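You operate a simulated robot arm through the tools that you are given. There is no shell and no other tool.

You are at the controls of a simulated robot arm. One attempt, no reset.

Task
Press the green seal plug into the bush on the seal press.
Fine: plug in its bore, yellow slide in, one push on the red ram, slide out; fingers clear of the die. Where these are worked on the way, their far stop is far enough and under half their travel is too little: yellow slide.

It is judged by the outcome, as a careful person would: the job done as asked, and still so three seconds after it is handed in. It fails if anything else is knocked over, pushed out of place, dropped, spilled or broken. A push-on lid holds only when it is set on centred and level and pressed home; a screw cap is set on level and turned clockwise until tight.

Robot
A 7-joint arm with a two-finger parallel gripper, fixed in place. Base frame: the origin is at the foot of the arm, x ahead of it, y to its left, z up; the work surface is at about z = 0.86. Readings come in m, degrees, newtons and seconds.
Its first joint turns from -166.0 to 166.0 degrees. Payload 1.57 kg.
The tool frame sits at the grasp point between the pads (the TCP): z along the fingers, y along the line on which they close. The tips reach 0.03 m beyond it. The gripper opens to 0.08 m. The fingers are 0.017 m wide and 0.012 m thick; the gripper's body (0.04 by 0.082 m) begins 0.08 m behind the TCP.
Orientation is told as [roll, pitch, yaw] about the base's x, y, z axes, in that order, counted from this pose: with the fingers straight down and closing along the base's y, the tool's x points along the base's -x, its y along +y and its z along -z.

Tools
- The arm moves only by the tool apply_moves. Its argument "commands" is text: rows parted by semicolons, each of 7 numbers parted by spaces: the turn, a rotation vector about the base's x, y, z in degrees, then the shift along the base's x, y, z in m, then the gripper command, from -1 (fully open) to 1 (shut), values between in proportion. In form: ax ay az x y z gripper; .... A call has 1 to 20 rows; each row shifts and turns the commanded pose from where the row before left it. Each row takes 0.2 s and may step no farther than 0.05 m and 8.6 degrees from the row before; otherwise, or with a gripper value out of range, the whole call is refused. A pose out of reach is approached as far as the arm can. The call stops where the force on the tool passes 90 N (or 10 N more than at its start, if that is more) or the arm is blocked; 0.2 s more then pass. Each finger travels about 0.153 m/s and halts on what it meets, pressing with about 29 N; the grip force reading is that of the motor and also rises with nothing between the fingers. The clock runs only during rows and for 0.2 s after the last one: add rows that do not move to give the fingers time. It gives the time, the measured TCP pose, the force on the tool (base axes), the opening and the grip force at its end, in the units of the frame above (readings bear some noise), with the torque about the TCP (base axes, N m) and any sound that the robot's microphone picked up, and new pictures: "show" is both (left out), scene, wrist or none.
- Cameras (640 x 400 px; columns grow to the right, rows downward): "scene" is fixed at [0.221, 0.6505, 1.6106]; the picture's right is [-0.76, -0.65, 0.00], its down [-0.55, 0.64, -0.54] and it looks along [0.35, -0.41, -0.84] (base axes); focal length 320 px, centre (320, 200). "wrist" rides on the gripper at [0.072, -0.007, -0.122] in the tool frame; the picture's right is [0.09, 1.00, 0.00], its down [-0.84, 0.08, -0.54] and it looks along [-0.54, 0.05, 0.84] (tool axes); focal length 238 px, centre (320, 200).
- locate(camera, pixels): for up to 12 pixels [column, row] of the newest picture of that camera ("zoom" is the newest enlarged one), the place [x, y, z] in the base frame of the surface seen there, good to about 0.003 m. No time passes.
- enlarge(camera, box): a new picture of the part [left, top, right, bottom] of that camera's present view, enlarged. No time passes.
- finish_job(): hands the job in; it is judged then, once.

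Unless the task says otherwise, let go and move clear before handing in.

The tools are called after "Emit:" by a JSON object that holds its "op" and its "data". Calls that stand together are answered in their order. apply_moves: Moves the arm, as the interface text tells. Its arguments: {"type":"object","properties":{"commands":{"type":"string"},"show":{"type":"string","enum":["both","scene","wrist","none"]}},"required":["commands"]} The other tools are called the same way: locate (camera, pixels) gives the place of the surface under pixels of a picture; enlarge (camera, box) takes an enlarged picture of a part of a camera's view; finish_job () hands the job in.

At the start:

```text
time: 0.0
ee_pos: [0.3367, 0.4295, 1.3234]
orientation: [-0.1, 0.0, 0.0]
ft_force: [-0.9, 0.7, -0.2]
wrist_torque: [-0.02, 0.03, -0.01]
width: 0.08
grip_force: 0.1
```

scene: 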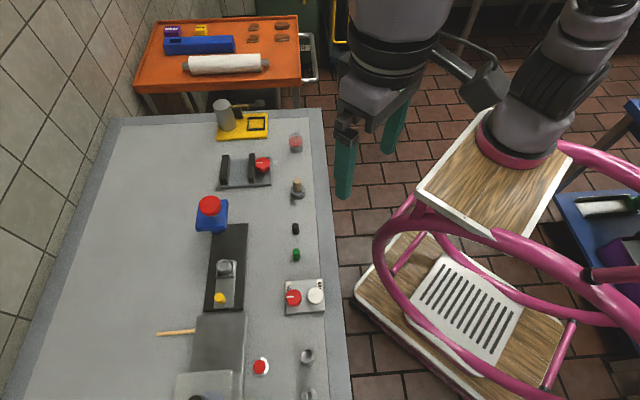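
wrist: 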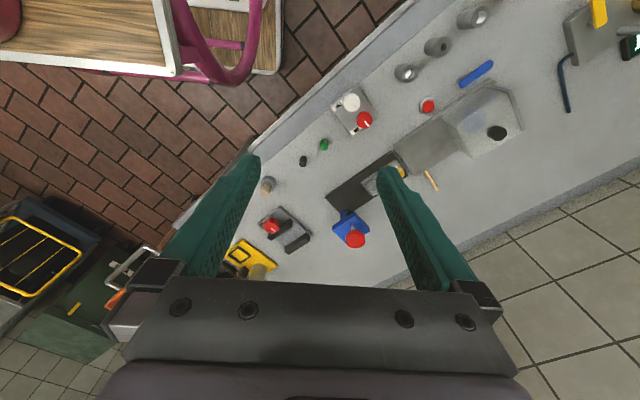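

The scene shows a press-like device around (215,215) with a red ram on a blue body, a slide with a yellow knob at (220,298), and a green plug at (296,254). I'll enlarge these areas before moving.

Emit:
{"op": "enlarge", "data": {"camera": "scene", "box": [150, 180, 340, 320]}}

Emit:
{"op": "enlarge", "data": {"camera": "wrist", "box": [240, 60, 540, 260]}}

Emit:
{"op": "locate", "data": {"camera": "scene", "pixels": [[296, 254], [296, 229], [209, 205], [219, 298], [226, 266], [225, 240], [208, 308], [245, 228], [205, 228], [260, 367], [296, 188], [217, 340]]}}

```text
2.86 times, centred on (245, 250) of scene
```

zoom: 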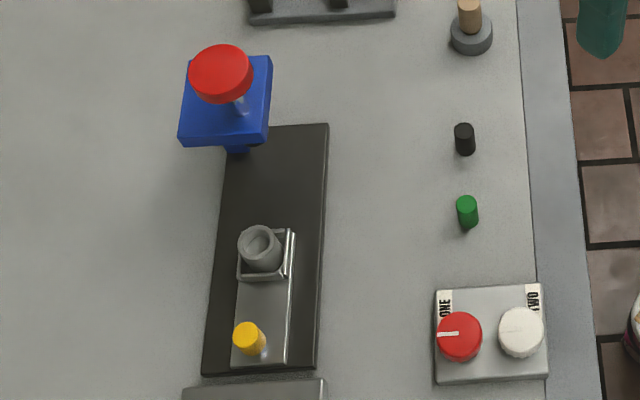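

```text
2.00 times, centred on (390, 160) of wrist
```

zoom: 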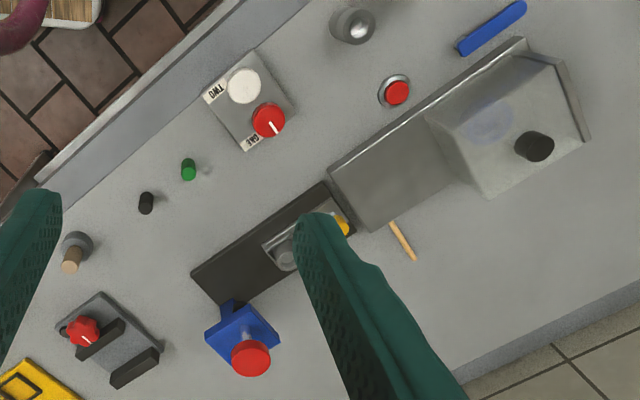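

```text
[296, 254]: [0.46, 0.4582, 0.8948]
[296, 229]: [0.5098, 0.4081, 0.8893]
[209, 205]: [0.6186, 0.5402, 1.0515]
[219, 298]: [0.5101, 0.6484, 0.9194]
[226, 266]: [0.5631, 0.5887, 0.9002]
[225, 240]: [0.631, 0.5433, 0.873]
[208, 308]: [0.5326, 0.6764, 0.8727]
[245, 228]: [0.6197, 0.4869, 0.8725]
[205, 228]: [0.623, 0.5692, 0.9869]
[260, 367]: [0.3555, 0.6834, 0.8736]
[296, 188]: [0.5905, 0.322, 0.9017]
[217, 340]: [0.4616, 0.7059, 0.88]
```

The plug stands upright at about (0.46, 0.458), and the bush sits on the slide at about (0.563, 0.589). I'll zoom in on the scene to get exact positions.

Emit:
{"op": "enlarge", "data": {"camera": "scene", "box": [190, 190, 270, 240]}}

Emit:
{"op": "enlarge", "data": {"camera": "scene", "box": [270, 215, 330, 270]}}

Emit:
{"op": "enlarge", "data": {"camera": "scene", "box": [190, 245, 270, 320]}}

```text
8.00 times, centred on (230, 215) of scene
```

zoom: 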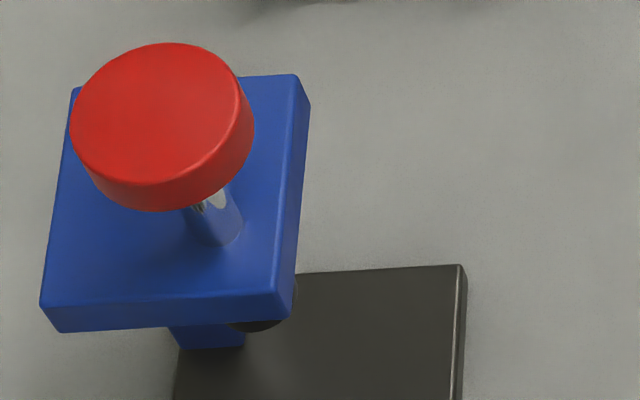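

```text
7.27 times, centred on (300, 242) of scene
```

zoom: 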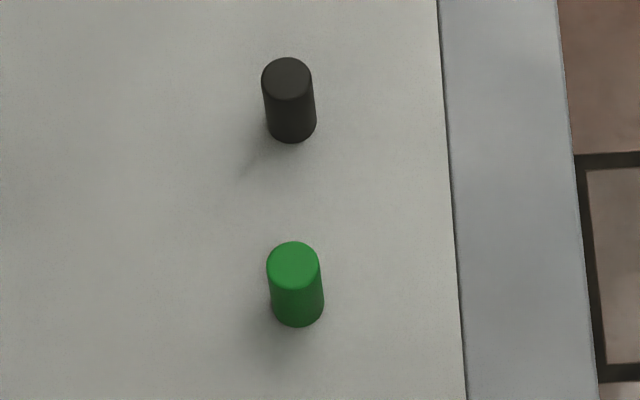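

```text
5.33 times, centred on (230, 282) of scene
```

zoom: 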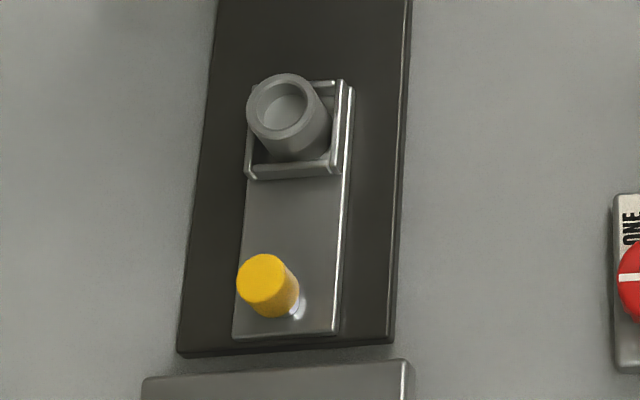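

The newest zoom shows the bush with a recessed bore at (283,108), its tray, and the yellow knob at (268,280). I'll locate points on each of them.

Emit:
{"op": "locate", "data": {"camera": "zoom", "pixels": [[280, 108], [250, 115], [312, 95], [283, 77], [288, 138], [265, 280], [242, 325], [335, 325], [350, 95], [185, 345], [388, 335], [406, 10]]}}

Emit:
{"op": "locate", "data": {"camera": "scene", "pixels": [[297, 247], [295, 251], [297, 259], [211, 200], [205, 210], [213, 230], [226, 227], [247, 224], [227, 243], [192, 320], [245, 315], [222, 345]]}}

```text
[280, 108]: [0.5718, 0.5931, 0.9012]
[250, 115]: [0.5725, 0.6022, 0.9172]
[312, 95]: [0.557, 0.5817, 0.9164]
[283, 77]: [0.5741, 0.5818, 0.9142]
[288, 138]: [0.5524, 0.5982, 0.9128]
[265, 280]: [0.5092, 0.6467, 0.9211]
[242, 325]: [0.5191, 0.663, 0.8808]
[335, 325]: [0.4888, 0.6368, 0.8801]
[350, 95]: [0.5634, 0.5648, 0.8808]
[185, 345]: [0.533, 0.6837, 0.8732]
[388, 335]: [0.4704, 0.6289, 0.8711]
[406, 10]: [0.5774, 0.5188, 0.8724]
```

```text
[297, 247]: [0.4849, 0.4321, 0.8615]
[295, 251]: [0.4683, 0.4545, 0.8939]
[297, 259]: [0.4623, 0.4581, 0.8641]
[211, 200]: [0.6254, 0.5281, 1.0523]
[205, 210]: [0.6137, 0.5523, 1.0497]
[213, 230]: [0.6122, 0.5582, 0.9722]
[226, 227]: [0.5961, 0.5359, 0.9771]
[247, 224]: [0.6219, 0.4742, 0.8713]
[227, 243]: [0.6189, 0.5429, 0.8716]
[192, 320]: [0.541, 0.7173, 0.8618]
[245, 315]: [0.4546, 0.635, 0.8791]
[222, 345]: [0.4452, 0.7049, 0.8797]
```

The slide axis runs roughly along (0.70, -0.72), with the bush at about (0.564, 0.591) and the ram at about (0.62, 0.54), so the slide travels about 0.077 m. I'll turn the tool to yaw -45.8° so the fingers close across the slide axis and move above the green plug to look at it closely.

Emit:
{"op": "apply_moves", "data": {"commands": "0 0 -7.63 0.0205 0.0047 -0.038 -1; 0 0 -7.63 0.0205 0.0047 -0.038 -1; 0 0 -7.63 0.0205 0.0047 -0.038 -1; 0 0 -7.63 0.0205 0.0047 -0.038 -1; 0 0 -7.63 0.0205 0.0047 -0.038 -1; 0 0 -7.63 0.0205 0.0047 -0.038 -1; 0 0 0 0 0 0 -1; 0 0 0 0 0 0 -1"}}

```text
time: 1.8
ee_pos: [0.4616, 0.4584, 1.0979]
orientation: [0.1, 0.0, -46.0]
ft_force: [0.6, 0.2, -0.4]
wrist_torque: [0.02, 0.01, 0.0]
width: 0.0799
grip_force: 0.0
```

scene: 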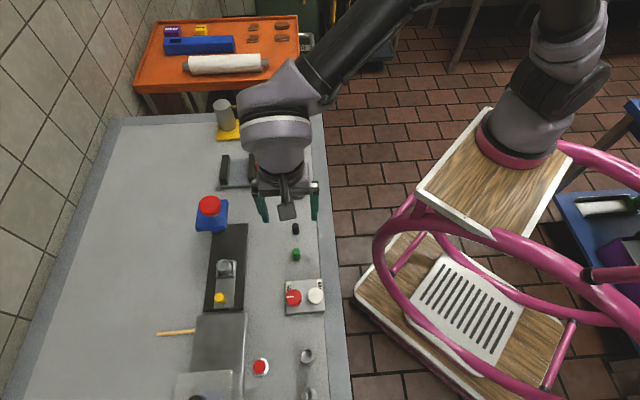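
wrist: 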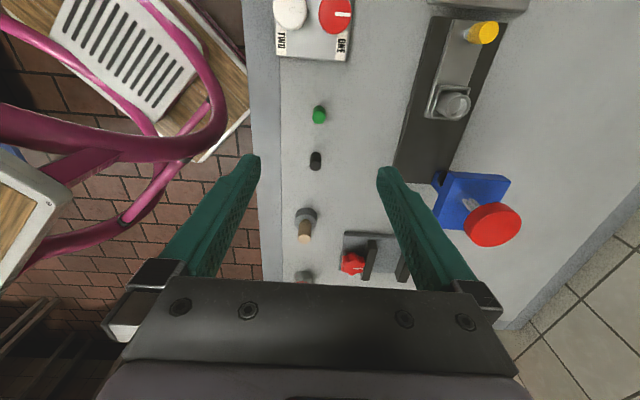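

The arm is now above the plug: the green plug appears at wrist (318,113), very close to where the tool axis projects. I'll zoom in there and measure the plug, bush, knob and ram.

Emit:
{"op": "enlarge", "data": {"camera": "wrist", "box": [390, 0, 550, 100]}}

Emit:
{"op": "enlarge", "data": {"camera": "wrist", "box": [280, 90, 360, 140]}}

```text
4.00 times, centred on (470, 50) of wrist
```

zoom: 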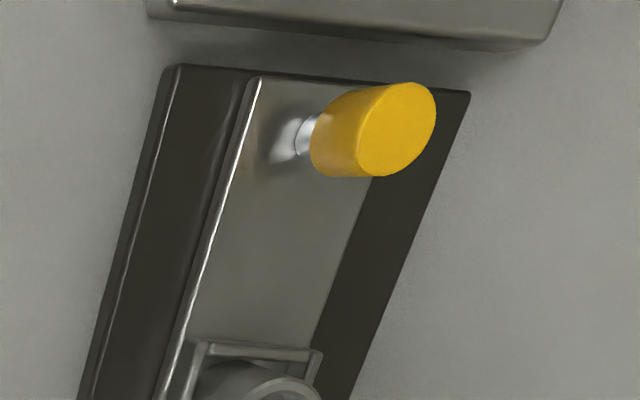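

```text
8.00 times, centred on (320, 115) of wrist
```

zoom: 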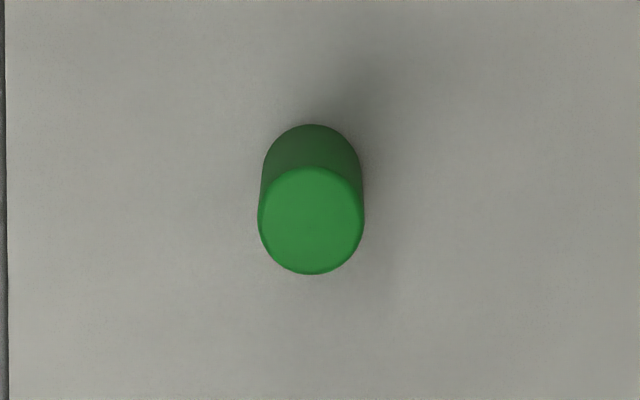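

Emit:
{"op": "locate", "data": {"camera": "zoom", "pixels": [[311, 220], [262, 220], [361, 220], [311, 172], [311, 269], [311, 140], [400, 300]]}}

Emit:
{"op": "locate", "data": {"camera": "wrist", "pixels": [[316, 155], [340, 30], [490, 32], [476, 34], [455, 103], [493, 225], [480, 185], [420, 190], [435, 120]]}}

```text
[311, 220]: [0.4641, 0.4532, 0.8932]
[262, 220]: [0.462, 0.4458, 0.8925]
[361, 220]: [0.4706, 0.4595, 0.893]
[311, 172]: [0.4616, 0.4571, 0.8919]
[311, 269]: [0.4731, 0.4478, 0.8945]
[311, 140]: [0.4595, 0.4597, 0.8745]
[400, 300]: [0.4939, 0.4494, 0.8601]
```

```text
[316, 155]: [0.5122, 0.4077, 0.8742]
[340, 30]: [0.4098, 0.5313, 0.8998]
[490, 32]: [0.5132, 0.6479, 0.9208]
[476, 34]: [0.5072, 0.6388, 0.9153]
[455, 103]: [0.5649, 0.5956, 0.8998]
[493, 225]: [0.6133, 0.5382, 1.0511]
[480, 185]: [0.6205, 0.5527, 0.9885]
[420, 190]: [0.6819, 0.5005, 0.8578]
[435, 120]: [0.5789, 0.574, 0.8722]
```

The plug's centre is near (0.466, 0.453) with its top at z 0.893; it is about 17.5 mm wide and 33 mm tall. I'll centre over it and go down to z 0.95 for another look.

Emit:
{"op": "apply_moves", "data": {"commands": "0 0 0.2 0.0022 -0.0027 -0.037 -1; 0 0 0 0.0022 -0.0027 -0.037 -1; 0 0 0 0 0 -0.037 -1; 0 0 0 0 0 -0.037 -1; 0 0 0 0 0 0 -1; 0 0 0 0 0 0 -1"}}

```text
time: 3.2
ee_pos: [0.4635, 0.4528, 0.9456]
orientation: [0.0, -0.1, -45.5]
ft_force: [0.4, 0.6, -0.6]
wrist_torque: [0.0, 0.05, 0.0]
width: 0.08
grip_force: 0.1
```

scene: 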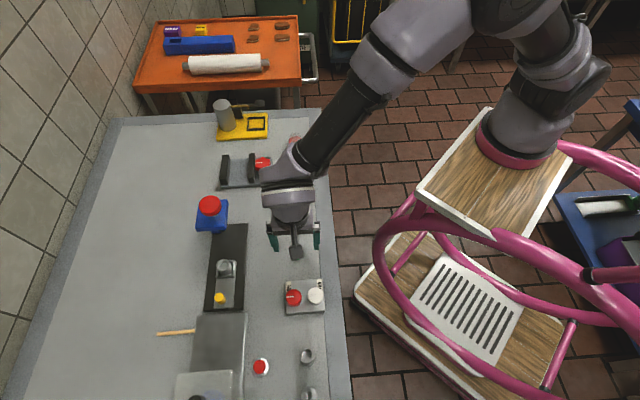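
wrist: 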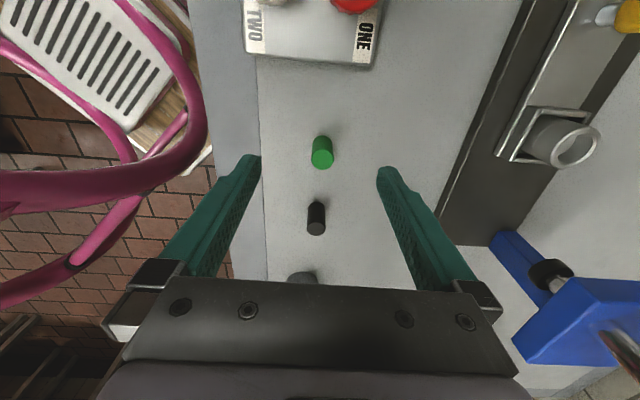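

The plug's top shows at wrist (322,159), within about 1 mm of the predicted grasp axis (321,157). I'll zoom in on it and also on the bush at (573,147).

Emit:
{"op": "enlarge", "data": {"camera": "wrist", "box": [280, 120, 360, 180]}}

Emit:
{"op": "enlarge", "data": {"camera": "wrist", "box": [480, 90, 640, 200]}}

```text
6.67 times, centred on (320, 150) of wrist
```

zoom: 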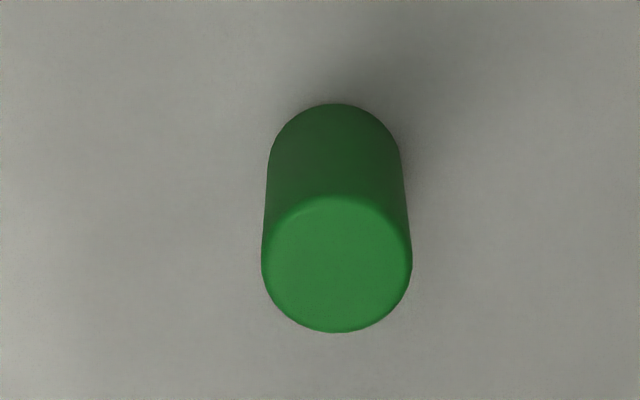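

```text
3.64 times, centred on (560, 145) of wrist
```

zoom: 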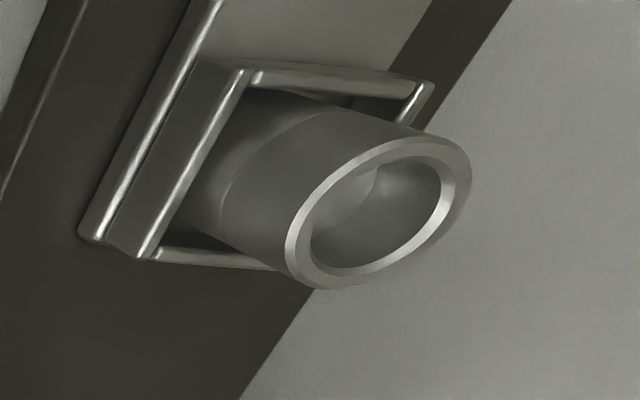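

The bush has a bore with a wall of about 4 mm and stands in a shallow tray. I'll locate points on its rim and inside the bore before grasping the plug.

Emit:
{"op": "locate", "data": {"camera": "zoom", "pixels": [[292, 255], [458, 170], [325, 275], [430, 145], [350, 255], [400, 190], [385, 230], [375, 185], [100, 230], [330, 190], [430, 90], [245, 72]]}}

```text
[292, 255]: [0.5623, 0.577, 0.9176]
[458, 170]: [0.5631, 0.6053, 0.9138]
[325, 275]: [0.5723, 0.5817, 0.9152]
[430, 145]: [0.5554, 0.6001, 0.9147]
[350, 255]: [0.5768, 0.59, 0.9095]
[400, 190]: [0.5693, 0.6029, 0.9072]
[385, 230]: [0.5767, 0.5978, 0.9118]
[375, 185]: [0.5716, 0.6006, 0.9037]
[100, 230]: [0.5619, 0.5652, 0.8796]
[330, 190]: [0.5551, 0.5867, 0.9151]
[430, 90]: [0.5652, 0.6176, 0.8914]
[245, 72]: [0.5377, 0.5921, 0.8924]
```

The bush rim's centre is about (0.563, 0.591) at z 0.915. I'll shift (+2.6, -0.5) mm, go down so the tips overlap the top ~14 mm of the plug, and close.

Emit:
{"op": "apply_moves", "data": {"commands": "0 0 0 0.0026 -0.0005 -0.019 -1; 0 0 0 0 0 -0.0185 -1; 0 0 0 0 0 0 -1; 0 0 0 0 0 0 -1", "show": "wrist"}}

```text
time: 4.2
ee_pos: [0.467, 0.4538, 0.9093]
orientation: [0.0, 0.0, -45.7]
ft_force: [-0.6, -0.1, 0.0]
wrist_torque: [-0.01, 0.03, 0.01]
width: 0.08
grip_force: 0.0
```

wrist: 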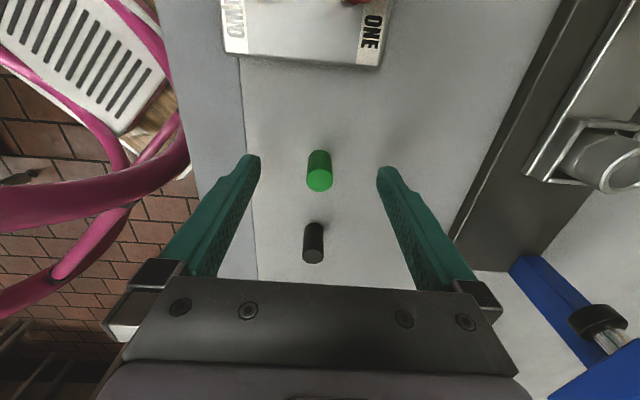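

The plug's top is at (319,180), and the prediction is (321,179), so it is centred between the fingers. I'll close.

Emit:
{"op": "apply_moves", "data": {"commands": "0 0 0 0 0 0 0; 0 0 0 0 0 0 1; 0 0 0 0 0 0 1; 0 0 0 0 0 0 1", "show": "wrist"}}

```text
time: 5.2
ee_pos: [0.4655, 0.4537, 0.9085]
orientation: [-0.1, 0.0, -45.6]
ft_force: [0.4, 1.2, 0.1]
wrist_torque: [0.03, -0.05, 0.01]
width: 0.0133
grip_force: 28.9
```

wrist: 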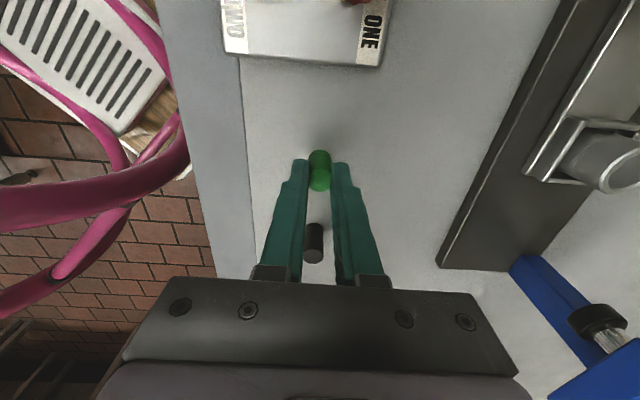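

The fingers stopped at 13.3 mm with 29 N, though I judged the plug to be about 17 mm wide. I'll zoom in to check how it is held.

Emit:
{"op": "enlarge", "data": {"camera": "wrist", "box": [270, 130, 370, 200]}}

Emit:
{"op": "enlarge", "data": {"camera": "scene", "box": [250, 210, 340, 280]}}

```text
5.71 times, centred on (320, 165) of wrist
```

zoom: 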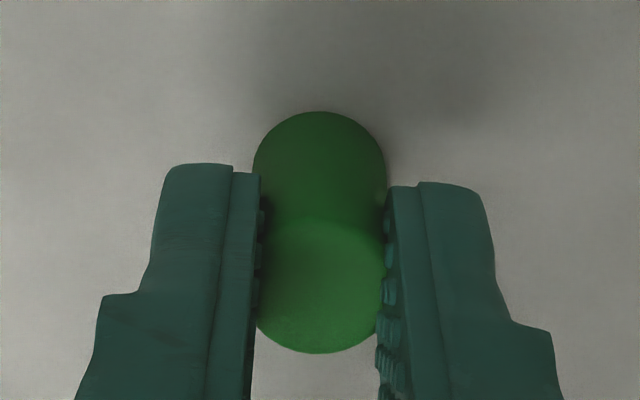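

```text
5.71 times, centred on (295, 245) of scene
```

zoom: 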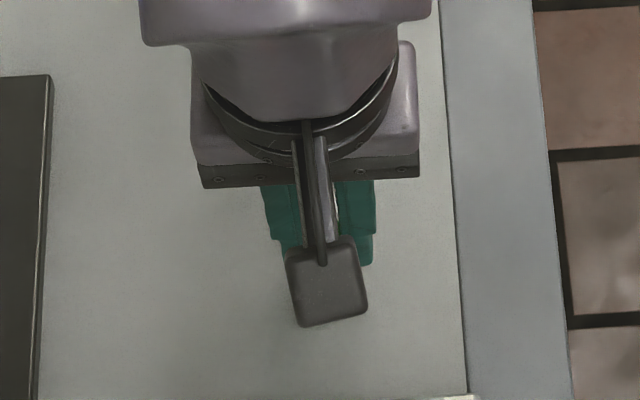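

The plug is centred between the pads and looks slightly compliant. I'll lift it straight up and check the grip.

Emit:
{"op": "apply_moves", "data": {"commands": "0 0 0 0 0 0.02 1; 0 0 0 0 0 0.04 1; 0 0 0 0 0 0.035 1; 0 0 0 0 0 0 1"}}

```text
time: 6.2
ee_pos: [0.465, 0.4524, 1.0048]
orientation: [0.0, 0.1, -45.5]
ft_force: [-0.4, 0.3, 0.1]
wrist_torque: [0.03, 0.0, 0.01]
width: 0.0135
grip_force: 28.9
```

scene: 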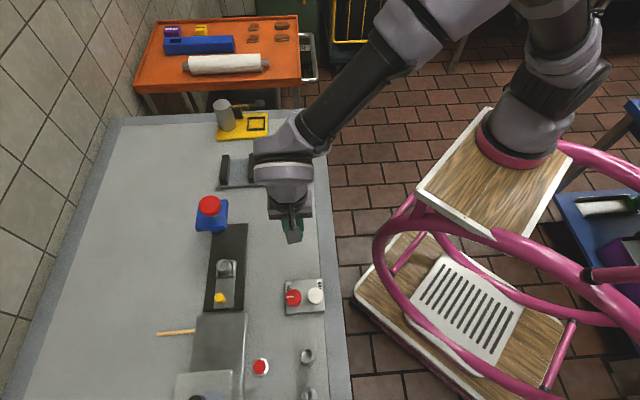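
wrist: 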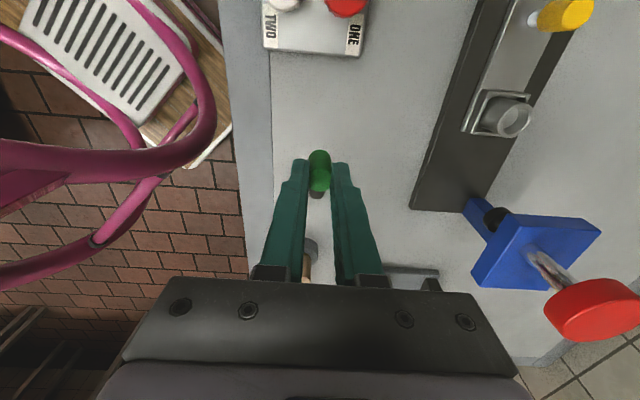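

The plug came up with the gripper. I'll carry it over to above the bush, staying high.

Emit:
{"op": "apply_moves", "data": {"commands": "0 0 0 0.0195 0.0276 0.002 1; 0 0 0 0.0195 0.0276 0 1; 0 0 0 0.0195 0.0276 0 1; 0 0 0 0.0195 0.0276 0 1; 0 0 0 0.0195 0.0276 0 1; 0 0 0 0 0 0 1; 0 0 0 0 0 0 1"}}

```text
time: 7.8
ee_pos: [0.5645, 0.5906, 1.0061]
orientation: [0.0, 0.0, -45.7]
ft_force: [0.0, -0.6, -0.7]
wrist_torque: [-0.02, -0.01, 0.0]
width: 0.0135
grip_force: 28.6
```

scene: 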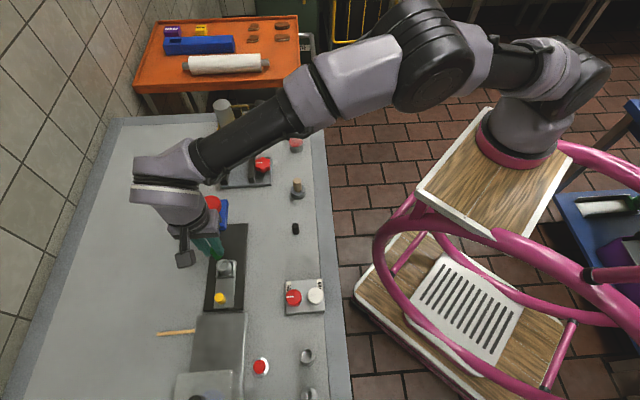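
wrist: 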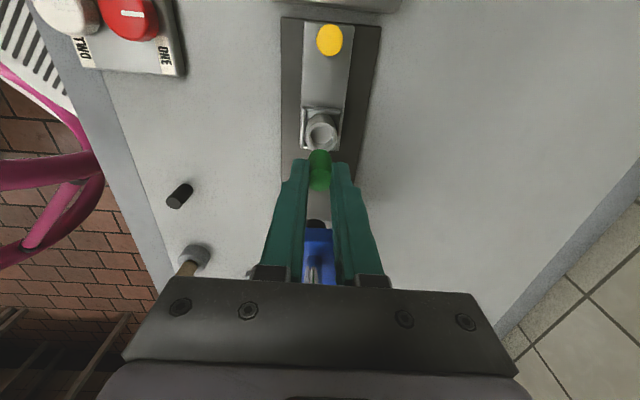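

The bush ring shows at (322,133), just ahead of the plug. I'll zoom in to measure the misalignment.

Emit:
{"op": "enlarge", "data": {"camera": "wrist", "box": [270, 90, 370, 200]}}

Emit:
{"op": "enlarge", "data": {"camera": "scene", "box": [170, 190, 270, 310]}}

```text
3.64 times, centred on (320, 145) of wrist
```

zoom: 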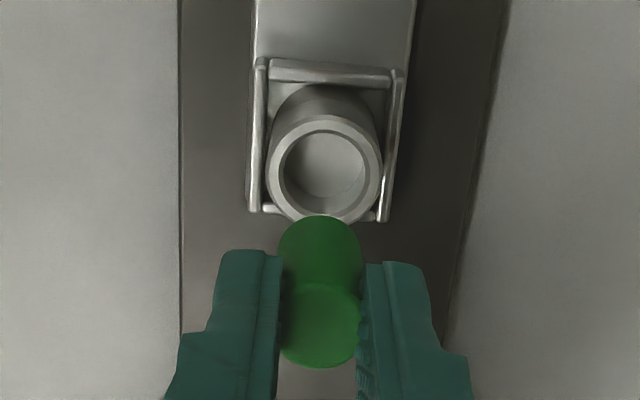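

```text
3.33 times, centred on (220, 250) of scene
```

zoom: 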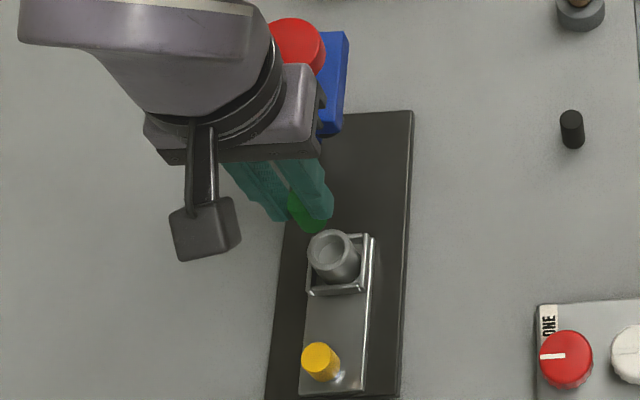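

Emit:
{"op": "enlarge", "data": {"camera": "wrist", "box": [290, 105, 350, 155]}}

```text
8.00 times, centred on (320, 130) of wrist
```

zoom: 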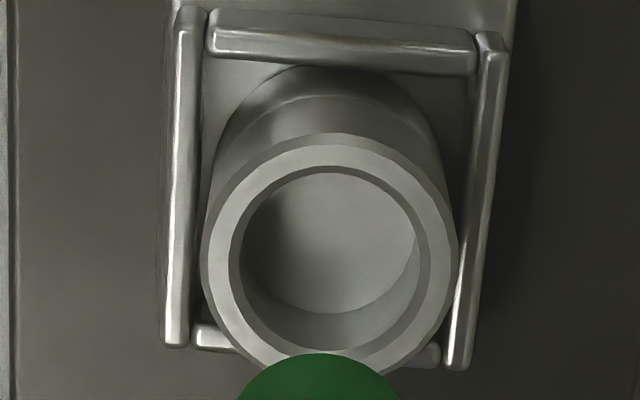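

Emit:
{"op": "locate", "data": {"camera": "zoom", "pixels": [[214, 250], [447, 250], [330, 152], [238, 170], [425, 175], [250, 345], [415, 340], [330, 250], [290, 200], [380, 300]]}}

Emit:
{"op": "locate", "data": {"camera": "wrist", "pixels": [[318, 182], [322, 176], [320, 160], [316, 165], [325, 165]]}}

```text
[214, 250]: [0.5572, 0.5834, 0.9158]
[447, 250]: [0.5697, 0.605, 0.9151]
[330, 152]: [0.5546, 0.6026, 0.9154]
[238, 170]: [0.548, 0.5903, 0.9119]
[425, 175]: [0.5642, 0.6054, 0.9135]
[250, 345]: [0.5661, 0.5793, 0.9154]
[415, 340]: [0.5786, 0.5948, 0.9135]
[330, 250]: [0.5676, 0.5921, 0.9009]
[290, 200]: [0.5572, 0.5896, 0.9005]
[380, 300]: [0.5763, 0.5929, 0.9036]
```

```text
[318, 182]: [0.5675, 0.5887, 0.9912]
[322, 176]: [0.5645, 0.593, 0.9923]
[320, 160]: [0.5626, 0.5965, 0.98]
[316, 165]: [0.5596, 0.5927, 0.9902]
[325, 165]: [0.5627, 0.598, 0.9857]
```

The bush centre lies about 3.5 mm from the plug axis, away from the press, and about 0.6 mm sideways. I'll correct for that and descend until the plug's bottom is about 12 mm above the rim, then look again.

Emit:
{"op": "apply_moves", "data": {"commands": "0 0 0 -0.0020 0.0029 -0.01 1; 0 0 0 0 0 -0.018 1; 0 0 0 0 0 0 1; 0 0 0 0 0 0 1"}}

Emit:
{"op": "enlarge", "data": {"camera": "wrist", "box": [280, 110, 360, 190]}}

Emit:
{"op": "enlarge", "data": {"camera": "scene", "box": [190, 220, 260, 300]}}

```text
time: 8.8
ee_pos: [0.5615, 0.5942, 0.979]
orientation: [-0.1, 0.0, -45.6]
ft_force: [-0.3, -0.8, -0.3]
wrist_torque: [0.0, -0.01, -0.03]
width: 0.0137
grip_force: 29.5
```

scene: 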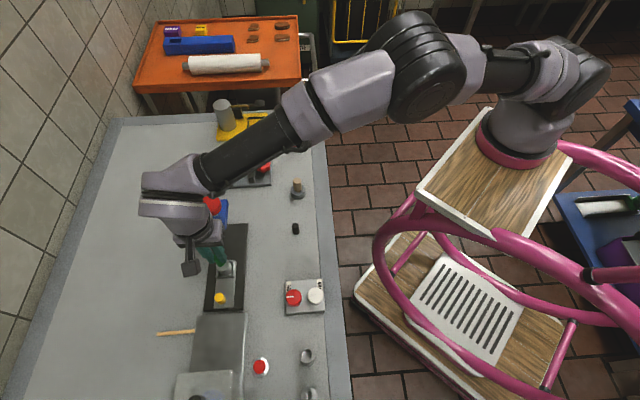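
wrist: 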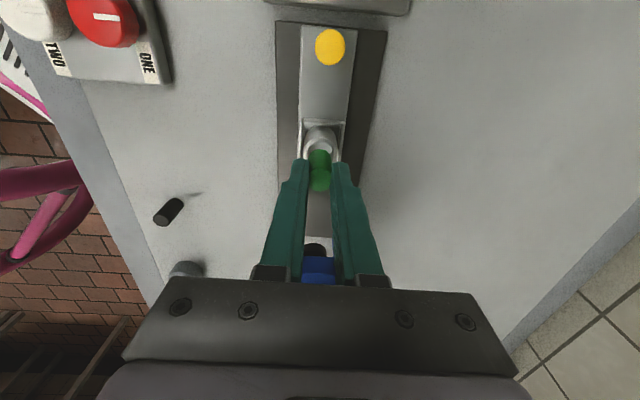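

```text
5.00 times, centred on (320, 150) of wrist
```

zoom: 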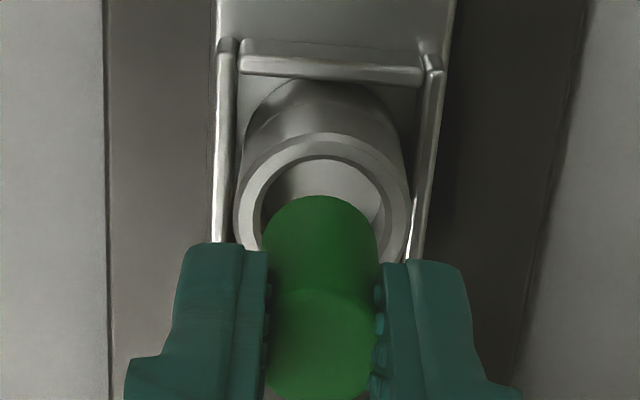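

```text
5.00 times, centred on (225, 260) of scene
```

zoom: 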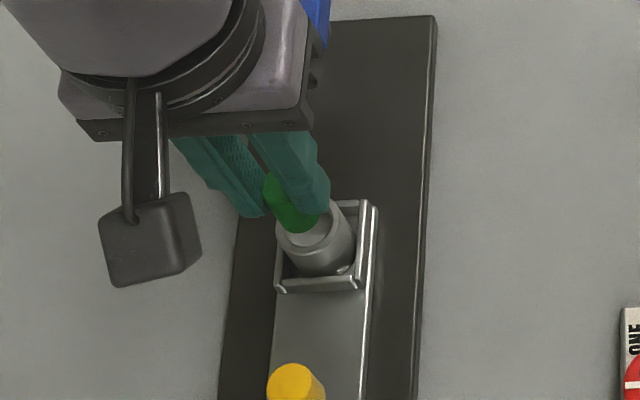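

The plug's bottom is now laterally aligned with the bore, and the bush sits about 1 mm toward the press relative to the plug. I'll correct by (+0.8, -0.8) mm and descend until the plug just enters the bore.

Emit:
{"op": "apply_moves", "data": {"commands": "0 0 0 0.0008 -0.0008 -0.006 1; 0 0 0 0 0 -0.006 1; 0 0 0 0 0 -0.004 1; 0 0 0 0 0 0 1; 0 0 0 0 0 0 1"}}

Emit:
{"op": "enlarge", "data": {"camera": "wrist", "box": [280, 110, 360, 190]}}

Emit:
{"op": "enlarge", "data": {"camera": "scene", "box": [190, 220, 260, 300]}}

```text
time: 10.0
ee_pos: [0.5621, 0.5924, 0.9644]
orientation: [0.0, 0.1, -45.6]
ft_force: [0.2, 0.1, -0.4]
wrist_torque: [-0.03, -0.01, 0.01]
width: 0.0133
grip_force: 28.9
```

scene: 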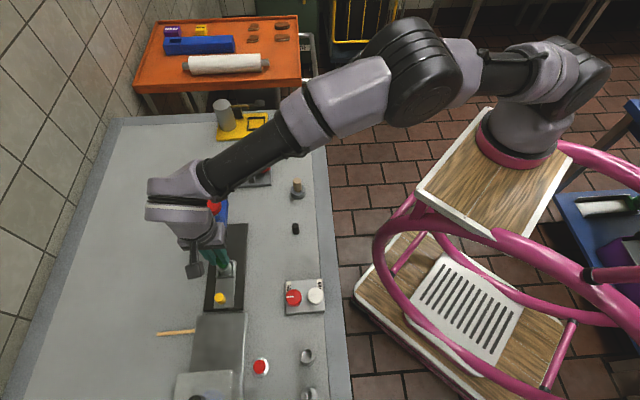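
wrist: 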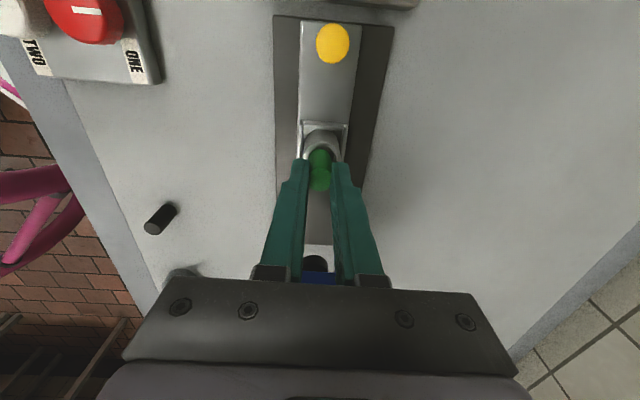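

```text
5.00 times, centred on (320, 150) of wrist
```

zoom: 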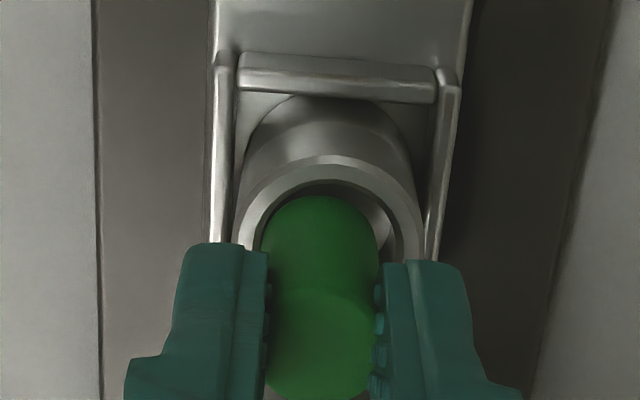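

```text
5.00 times, centred on (225, 260) of scene
```

zoom: 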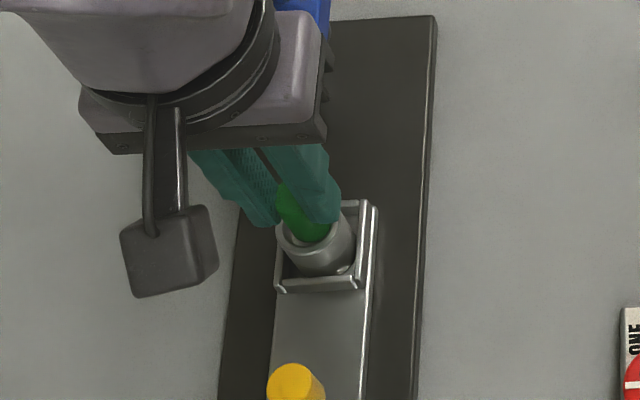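

The plug's bottom is now about level with the rim. The bore centre is about 1.1 mm to the image right of the plug and about 1 mm away from the press. I'll rise 2 mm, shift (+0.1, +1.5) mm, and look again.

Emit:
{"op": "apply_moves", "data": {"commands": "0 0 0 0 0 0.002 1; 0 0 0 0.0001 0.0015 0 1; 0 0 0 0 0 0 1; 0 0 0 0 0 0 1", "show": "none"}}

Emit:
{"op": "enlarge", "data": {"camera": "wrist", "box": [290, 130, 350, 175]}}

Emit:
{"op": "enlarge", "data": {"camera": "scene", "box": [205, 240, 245, 285]}}

```text
time: 11.0
ee_pos: [0.5632, 0.5945, 0.9659]
orientation: [0.0, 0.1, -45.6]
ft_force: [0.6, 0.4, 0.6]
wrist_torque: [-0.01, -0.02, -0.01]
width: 0.0136
grip_force: 29.1
```

```text
8.89 times, centred on (320, 152) of wrist
```

zoom: 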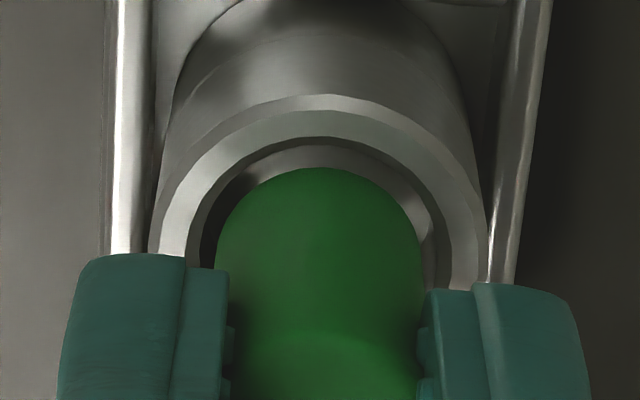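

```text
8.89 times, centred on (225, 262) of scene
```

zoom: 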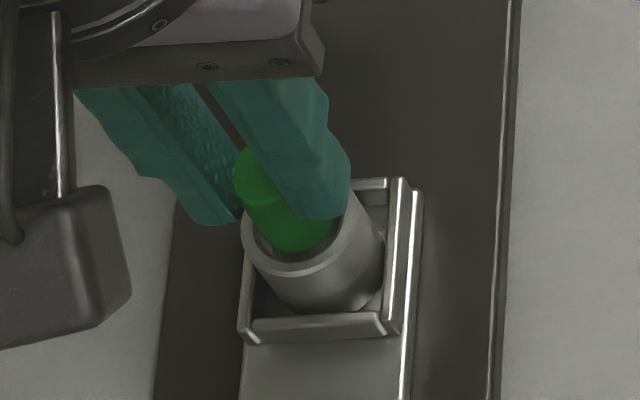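

The plug is centred in the bore laterally (319 against 319) and within about 0.4 mm along the slide. I'll descend into the bore in small steps and watch the force.

Emit:
{"op": "apply_moves", "data": {"commands": "0 0 0 -0.0003 0.0003 -0.004 1; 0 0 0 0 0 -0.004 1; 0 0 0 0 0 -0.003 1; 0 0 0 0 0 -0.001 1; 0 0 0 0 0 0 1", "show": "wrist"}}

Emit:
{"op": "enlarge", "data": {"camera": "wrist", "box": [290, 130, 350, 175]}}

Emit:
{"op": "enlarge", "data": {"camera": "scene", "box": [205, 240, 245, 285]}}

```text
time: 12.2
ee_pos: [0.5619, 0.594, 0.9536]
orientation: [0.0, 0.0, -45.6]
ft_force: [-0.2, 0.9, -0.1]
wrist_torque: [-0.04, -0.03, 0.01]
width: 0.0135
grip_force: 29.4
```

wrist: 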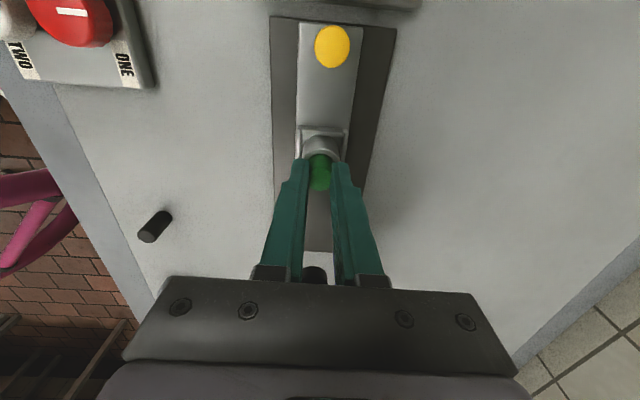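

```text
8.89 times, centred on (320, 152) of wrist
```

zoom: 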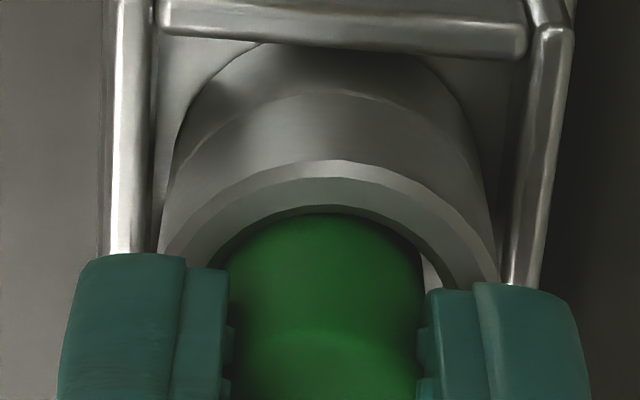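

```text
8.89 times, centred on (225, 262) of scene
```

zoom: 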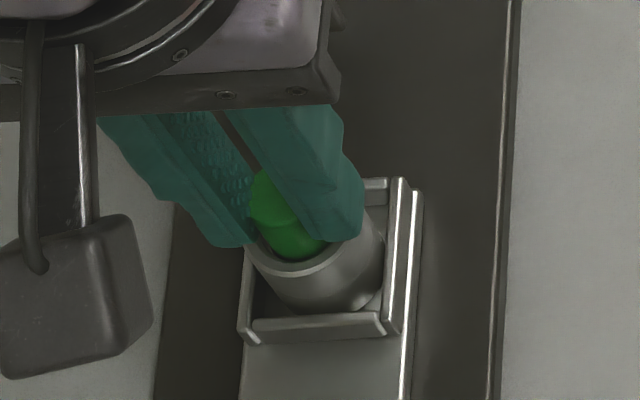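

The plug is inside the bore with no contact force. I'll continue down in 1 mm steps until it touches the floor or the tips get near the rim.

Emit:
{"op": "apply_moves", "data": {"commands": "0 0 0 0 0 -0.001 1; 0 0 0 0 0 -0.001 1; 0 0 0 0 0 -0.001 1; 0 0 0 0 0 0 1", "show": "wrist"}}

Emit:
{"op": "enlarge", "data": {"camera": "wrist", "box": [290, 130, 350, 175]}}

Emit:
{"op": "enlarge", "data": {"camera": "scene", "box": [205, 240, 245, 285]}}

```text
time: 13.2
ee_pos: [0.5622, 0.5944, 0.9521]
orientation: [0.2, 0.0, -45.6]
ft_force: [-1.8, -1.7, 13.0]
wrist_torque: [-0.07, 0.1, -0.02]
width: 0.0133
grip_force: 29.2
```

wrist: 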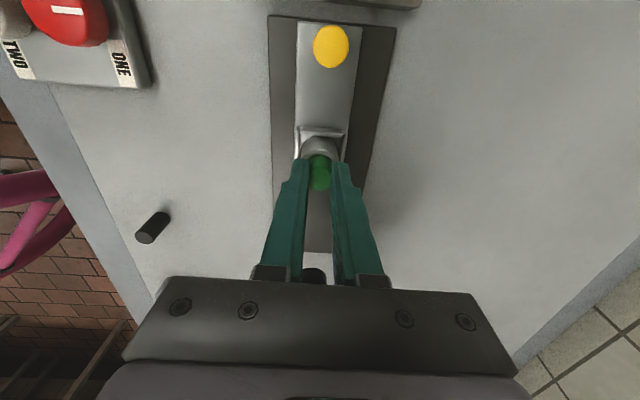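

```text
8.89 times, centred on (320, 152) of wrist
```

zoom: 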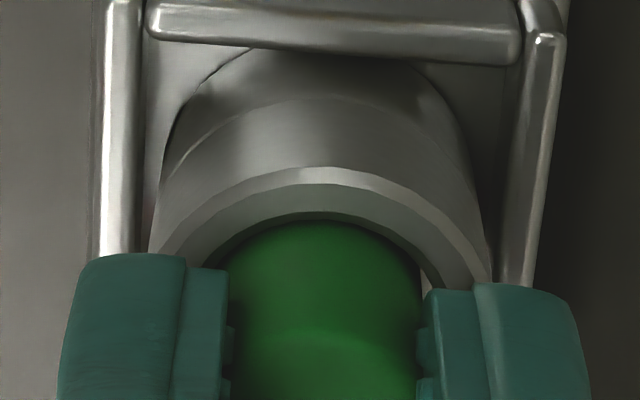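

```text
8.89 times, centred on (225, 262) of scene
```

zoom: 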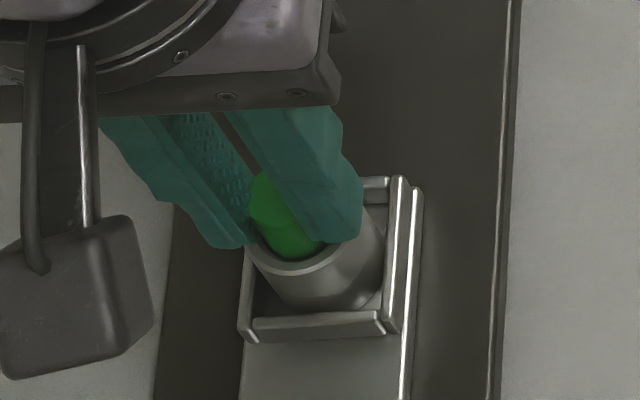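

There's 13 N upward, so the plug is seated on the bore floor with the tips still about 7 mm above the rim. I'll ease off slightly, open the fingers, and rise straight up.

Emit:
{"op": "apply_moves", "data": {"commands": "0 0 0 0 0 0.001 1; 0 0 0 0 0 0.0005 1; 0 0 0 0 0 0 1; 0 0 0 0 0 0 0.5; 0 0 0 0 0 0 0.2; 0 0 0 0 0 0 0.2", "show": "wrist"}}

Emit:
{"op": "enlarge", "data": {"camera": "wrist", "box": [280, 120, 360, 190]}}

```text
time: 14.6
ee_pos: [0.5616, 0.5935, 0.9516]
orientation: [0.0, 0.0, -45.6]
ft_force: [-0.1, 0.6, 0.4]
wrist_torque: [0.01, 0.0, 0.0]
width: 0.032
grip_force: 0.1
```

wrist: 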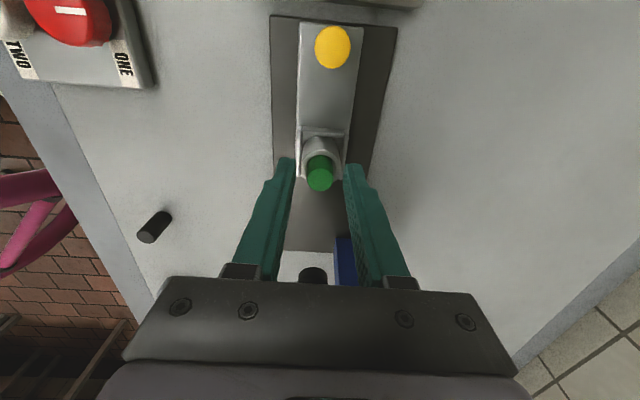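

```text
5.71 times, centred on (320, 155) of wrist
```

zoom: 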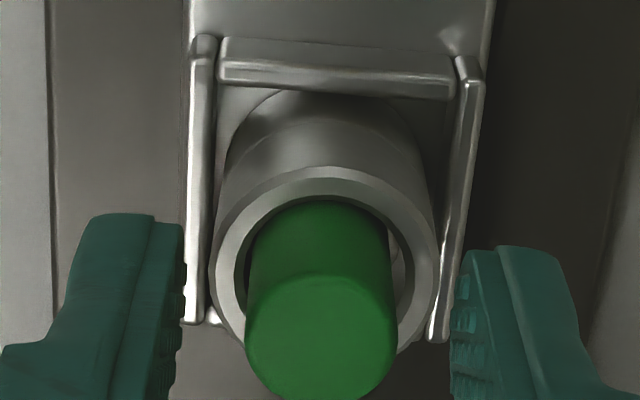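

The plug stands upright in the bore, released. I'll open a little more, rise straight up, and inspect.

Emit:
{"op": "apply_moves", "data": {"commands": "0 0 0 0 0 0.01 0.2; 0 0 0 0 0 0.03 0.2; 0 0 0 0 0 0.03 0.2; 0 0 0 0 0 0 0.2"}}

Emit:
{"op": "enlarge", "data": {"camera": "wrist", "box": [280, 20, 360, 160]}}

Emit:
{"op": "enlarge", "data": {"camera": "scene", "box": [190, 230, 260, 320]}}

```text
time: 15.6
ee_pos: [0.5599, 0.5902, 1.0233]
orientation: [0.0, 0.0, -45.6]
ft_force: [-0.2, -0.7, -0.7]
wrist_torque: [-0.01, -0.01, 0.03]
width: 0.0321
grip_force: 0.1
```

scene: 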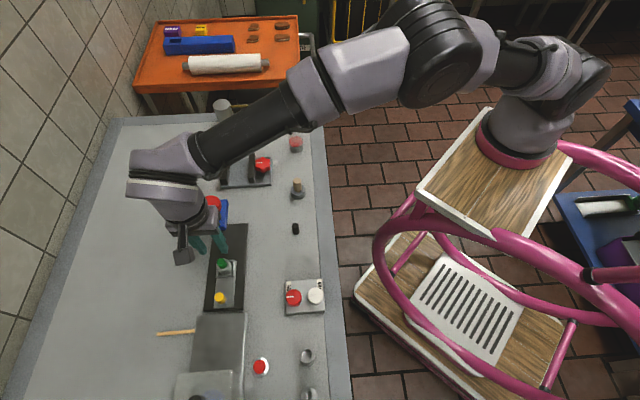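
wrist: 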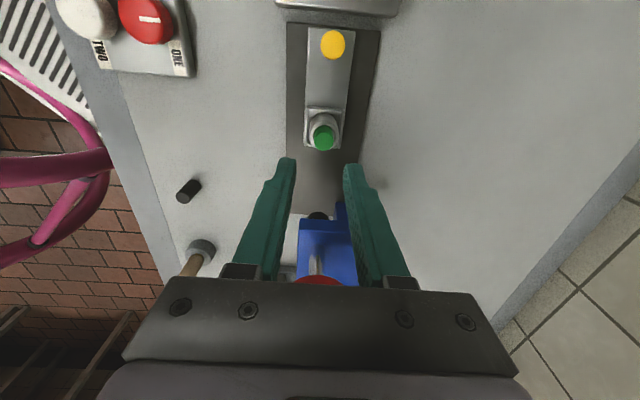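

```text
2.86 times, centred on (320, 90) of wrist
```

zoom: 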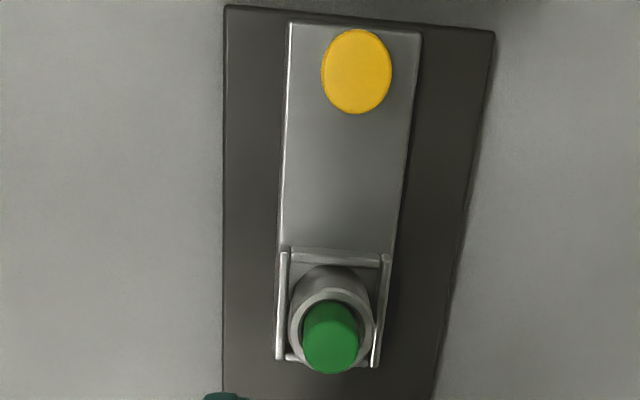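

```text
4.44 times, centred on (225, 275) of scene
```

zoom: 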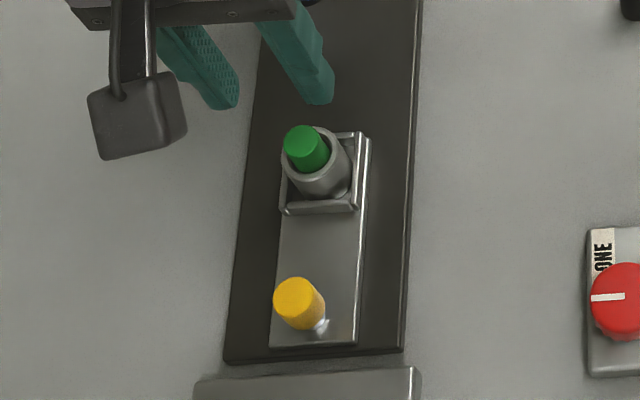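

The plug stands upright in the bore and the bush hasn't moved in its tray. I'll now measure the yellow knob, the base plate edges for the slide axis direction, and the ram head.

Emit:
{"op": "locate", "data": {"camera": "zoom", "pixels": [[407, 30], [400, 180], [393, 335], [360, 340], [275, 338], [362, 150], [297, 298], [281, 300], [313, 290], [302, 320], [310, 145], [306, 139]]}}

Emit:
{"op": "locate", "data": {"camera": "wrist", "pixels": [[333, 44], [325, 44], [341, 44], [333, 34], [333, 55], [290, 30], [288, 150], [378, 35], [362, 150], [324, 137], [308, 29], [350, 32]]}}

```text
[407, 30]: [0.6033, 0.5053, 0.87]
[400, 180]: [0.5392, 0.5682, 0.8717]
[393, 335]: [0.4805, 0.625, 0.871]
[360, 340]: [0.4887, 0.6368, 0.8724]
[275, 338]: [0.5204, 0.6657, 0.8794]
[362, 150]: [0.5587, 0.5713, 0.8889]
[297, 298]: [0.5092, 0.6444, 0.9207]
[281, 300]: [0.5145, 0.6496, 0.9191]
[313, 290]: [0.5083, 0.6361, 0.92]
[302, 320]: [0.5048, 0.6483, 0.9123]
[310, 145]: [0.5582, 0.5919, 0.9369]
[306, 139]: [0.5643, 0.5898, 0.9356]
```

```text
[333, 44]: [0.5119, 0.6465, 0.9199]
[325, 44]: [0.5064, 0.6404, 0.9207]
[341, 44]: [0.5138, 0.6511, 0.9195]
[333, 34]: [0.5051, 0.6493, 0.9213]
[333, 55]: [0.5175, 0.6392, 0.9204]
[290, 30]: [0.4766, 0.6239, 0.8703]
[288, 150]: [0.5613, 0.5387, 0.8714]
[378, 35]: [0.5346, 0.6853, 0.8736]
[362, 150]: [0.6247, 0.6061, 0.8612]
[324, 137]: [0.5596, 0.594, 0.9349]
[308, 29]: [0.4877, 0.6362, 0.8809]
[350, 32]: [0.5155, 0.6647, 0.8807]
```

The slide axis is close to -45°, and the knob is centred at about (0.511, 0.646), roughly 20 mm across with its top at z 0.920. Before lowering there, I'll check the height of the neighbouring grey device at the lower left of the scene, since the wrist camera will hang over it.

Emit:
{"op": "locate", "data": {"camera": "scene", "pixels": [[215, 325], [215, 360], [240, 330], [200, 380], [225, 380], [195, 396], [210, 390], [235, 395], [180, 380], [160, 332]]}}

Emit:
{"op": "locate", "data": {"camera": "wrist", "pixels": [[340, 5], [290, 2], [395, 5]]}}

Emit:
{"op": "enlarge", "data": {"camera": "scene", "box": [140, 300, 260, 400]}}

```text
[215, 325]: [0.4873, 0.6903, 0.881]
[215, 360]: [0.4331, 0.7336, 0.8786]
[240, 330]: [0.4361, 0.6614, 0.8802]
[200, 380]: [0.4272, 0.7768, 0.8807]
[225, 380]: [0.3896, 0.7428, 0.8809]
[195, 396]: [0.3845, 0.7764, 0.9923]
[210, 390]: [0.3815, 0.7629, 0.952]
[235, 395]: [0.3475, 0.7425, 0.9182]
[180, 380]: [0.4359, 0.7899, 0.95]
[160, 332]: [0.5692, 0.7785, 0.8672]
```

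```text
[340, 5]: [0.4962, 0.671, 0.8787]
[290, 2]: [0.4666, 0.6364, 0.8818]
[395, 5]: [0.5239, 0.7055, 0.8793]
```

```text
4.00 times, centred on (200, 350) of scene
```

zoom: 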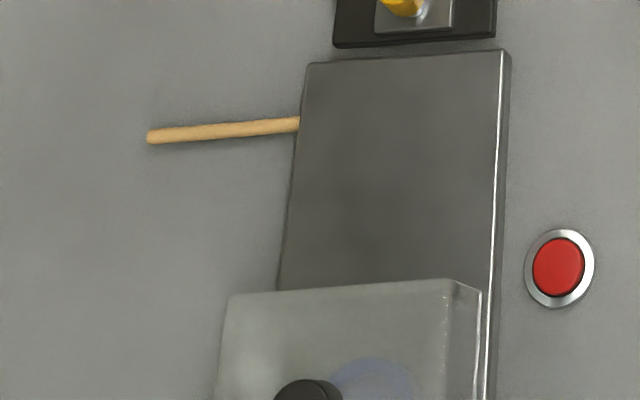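

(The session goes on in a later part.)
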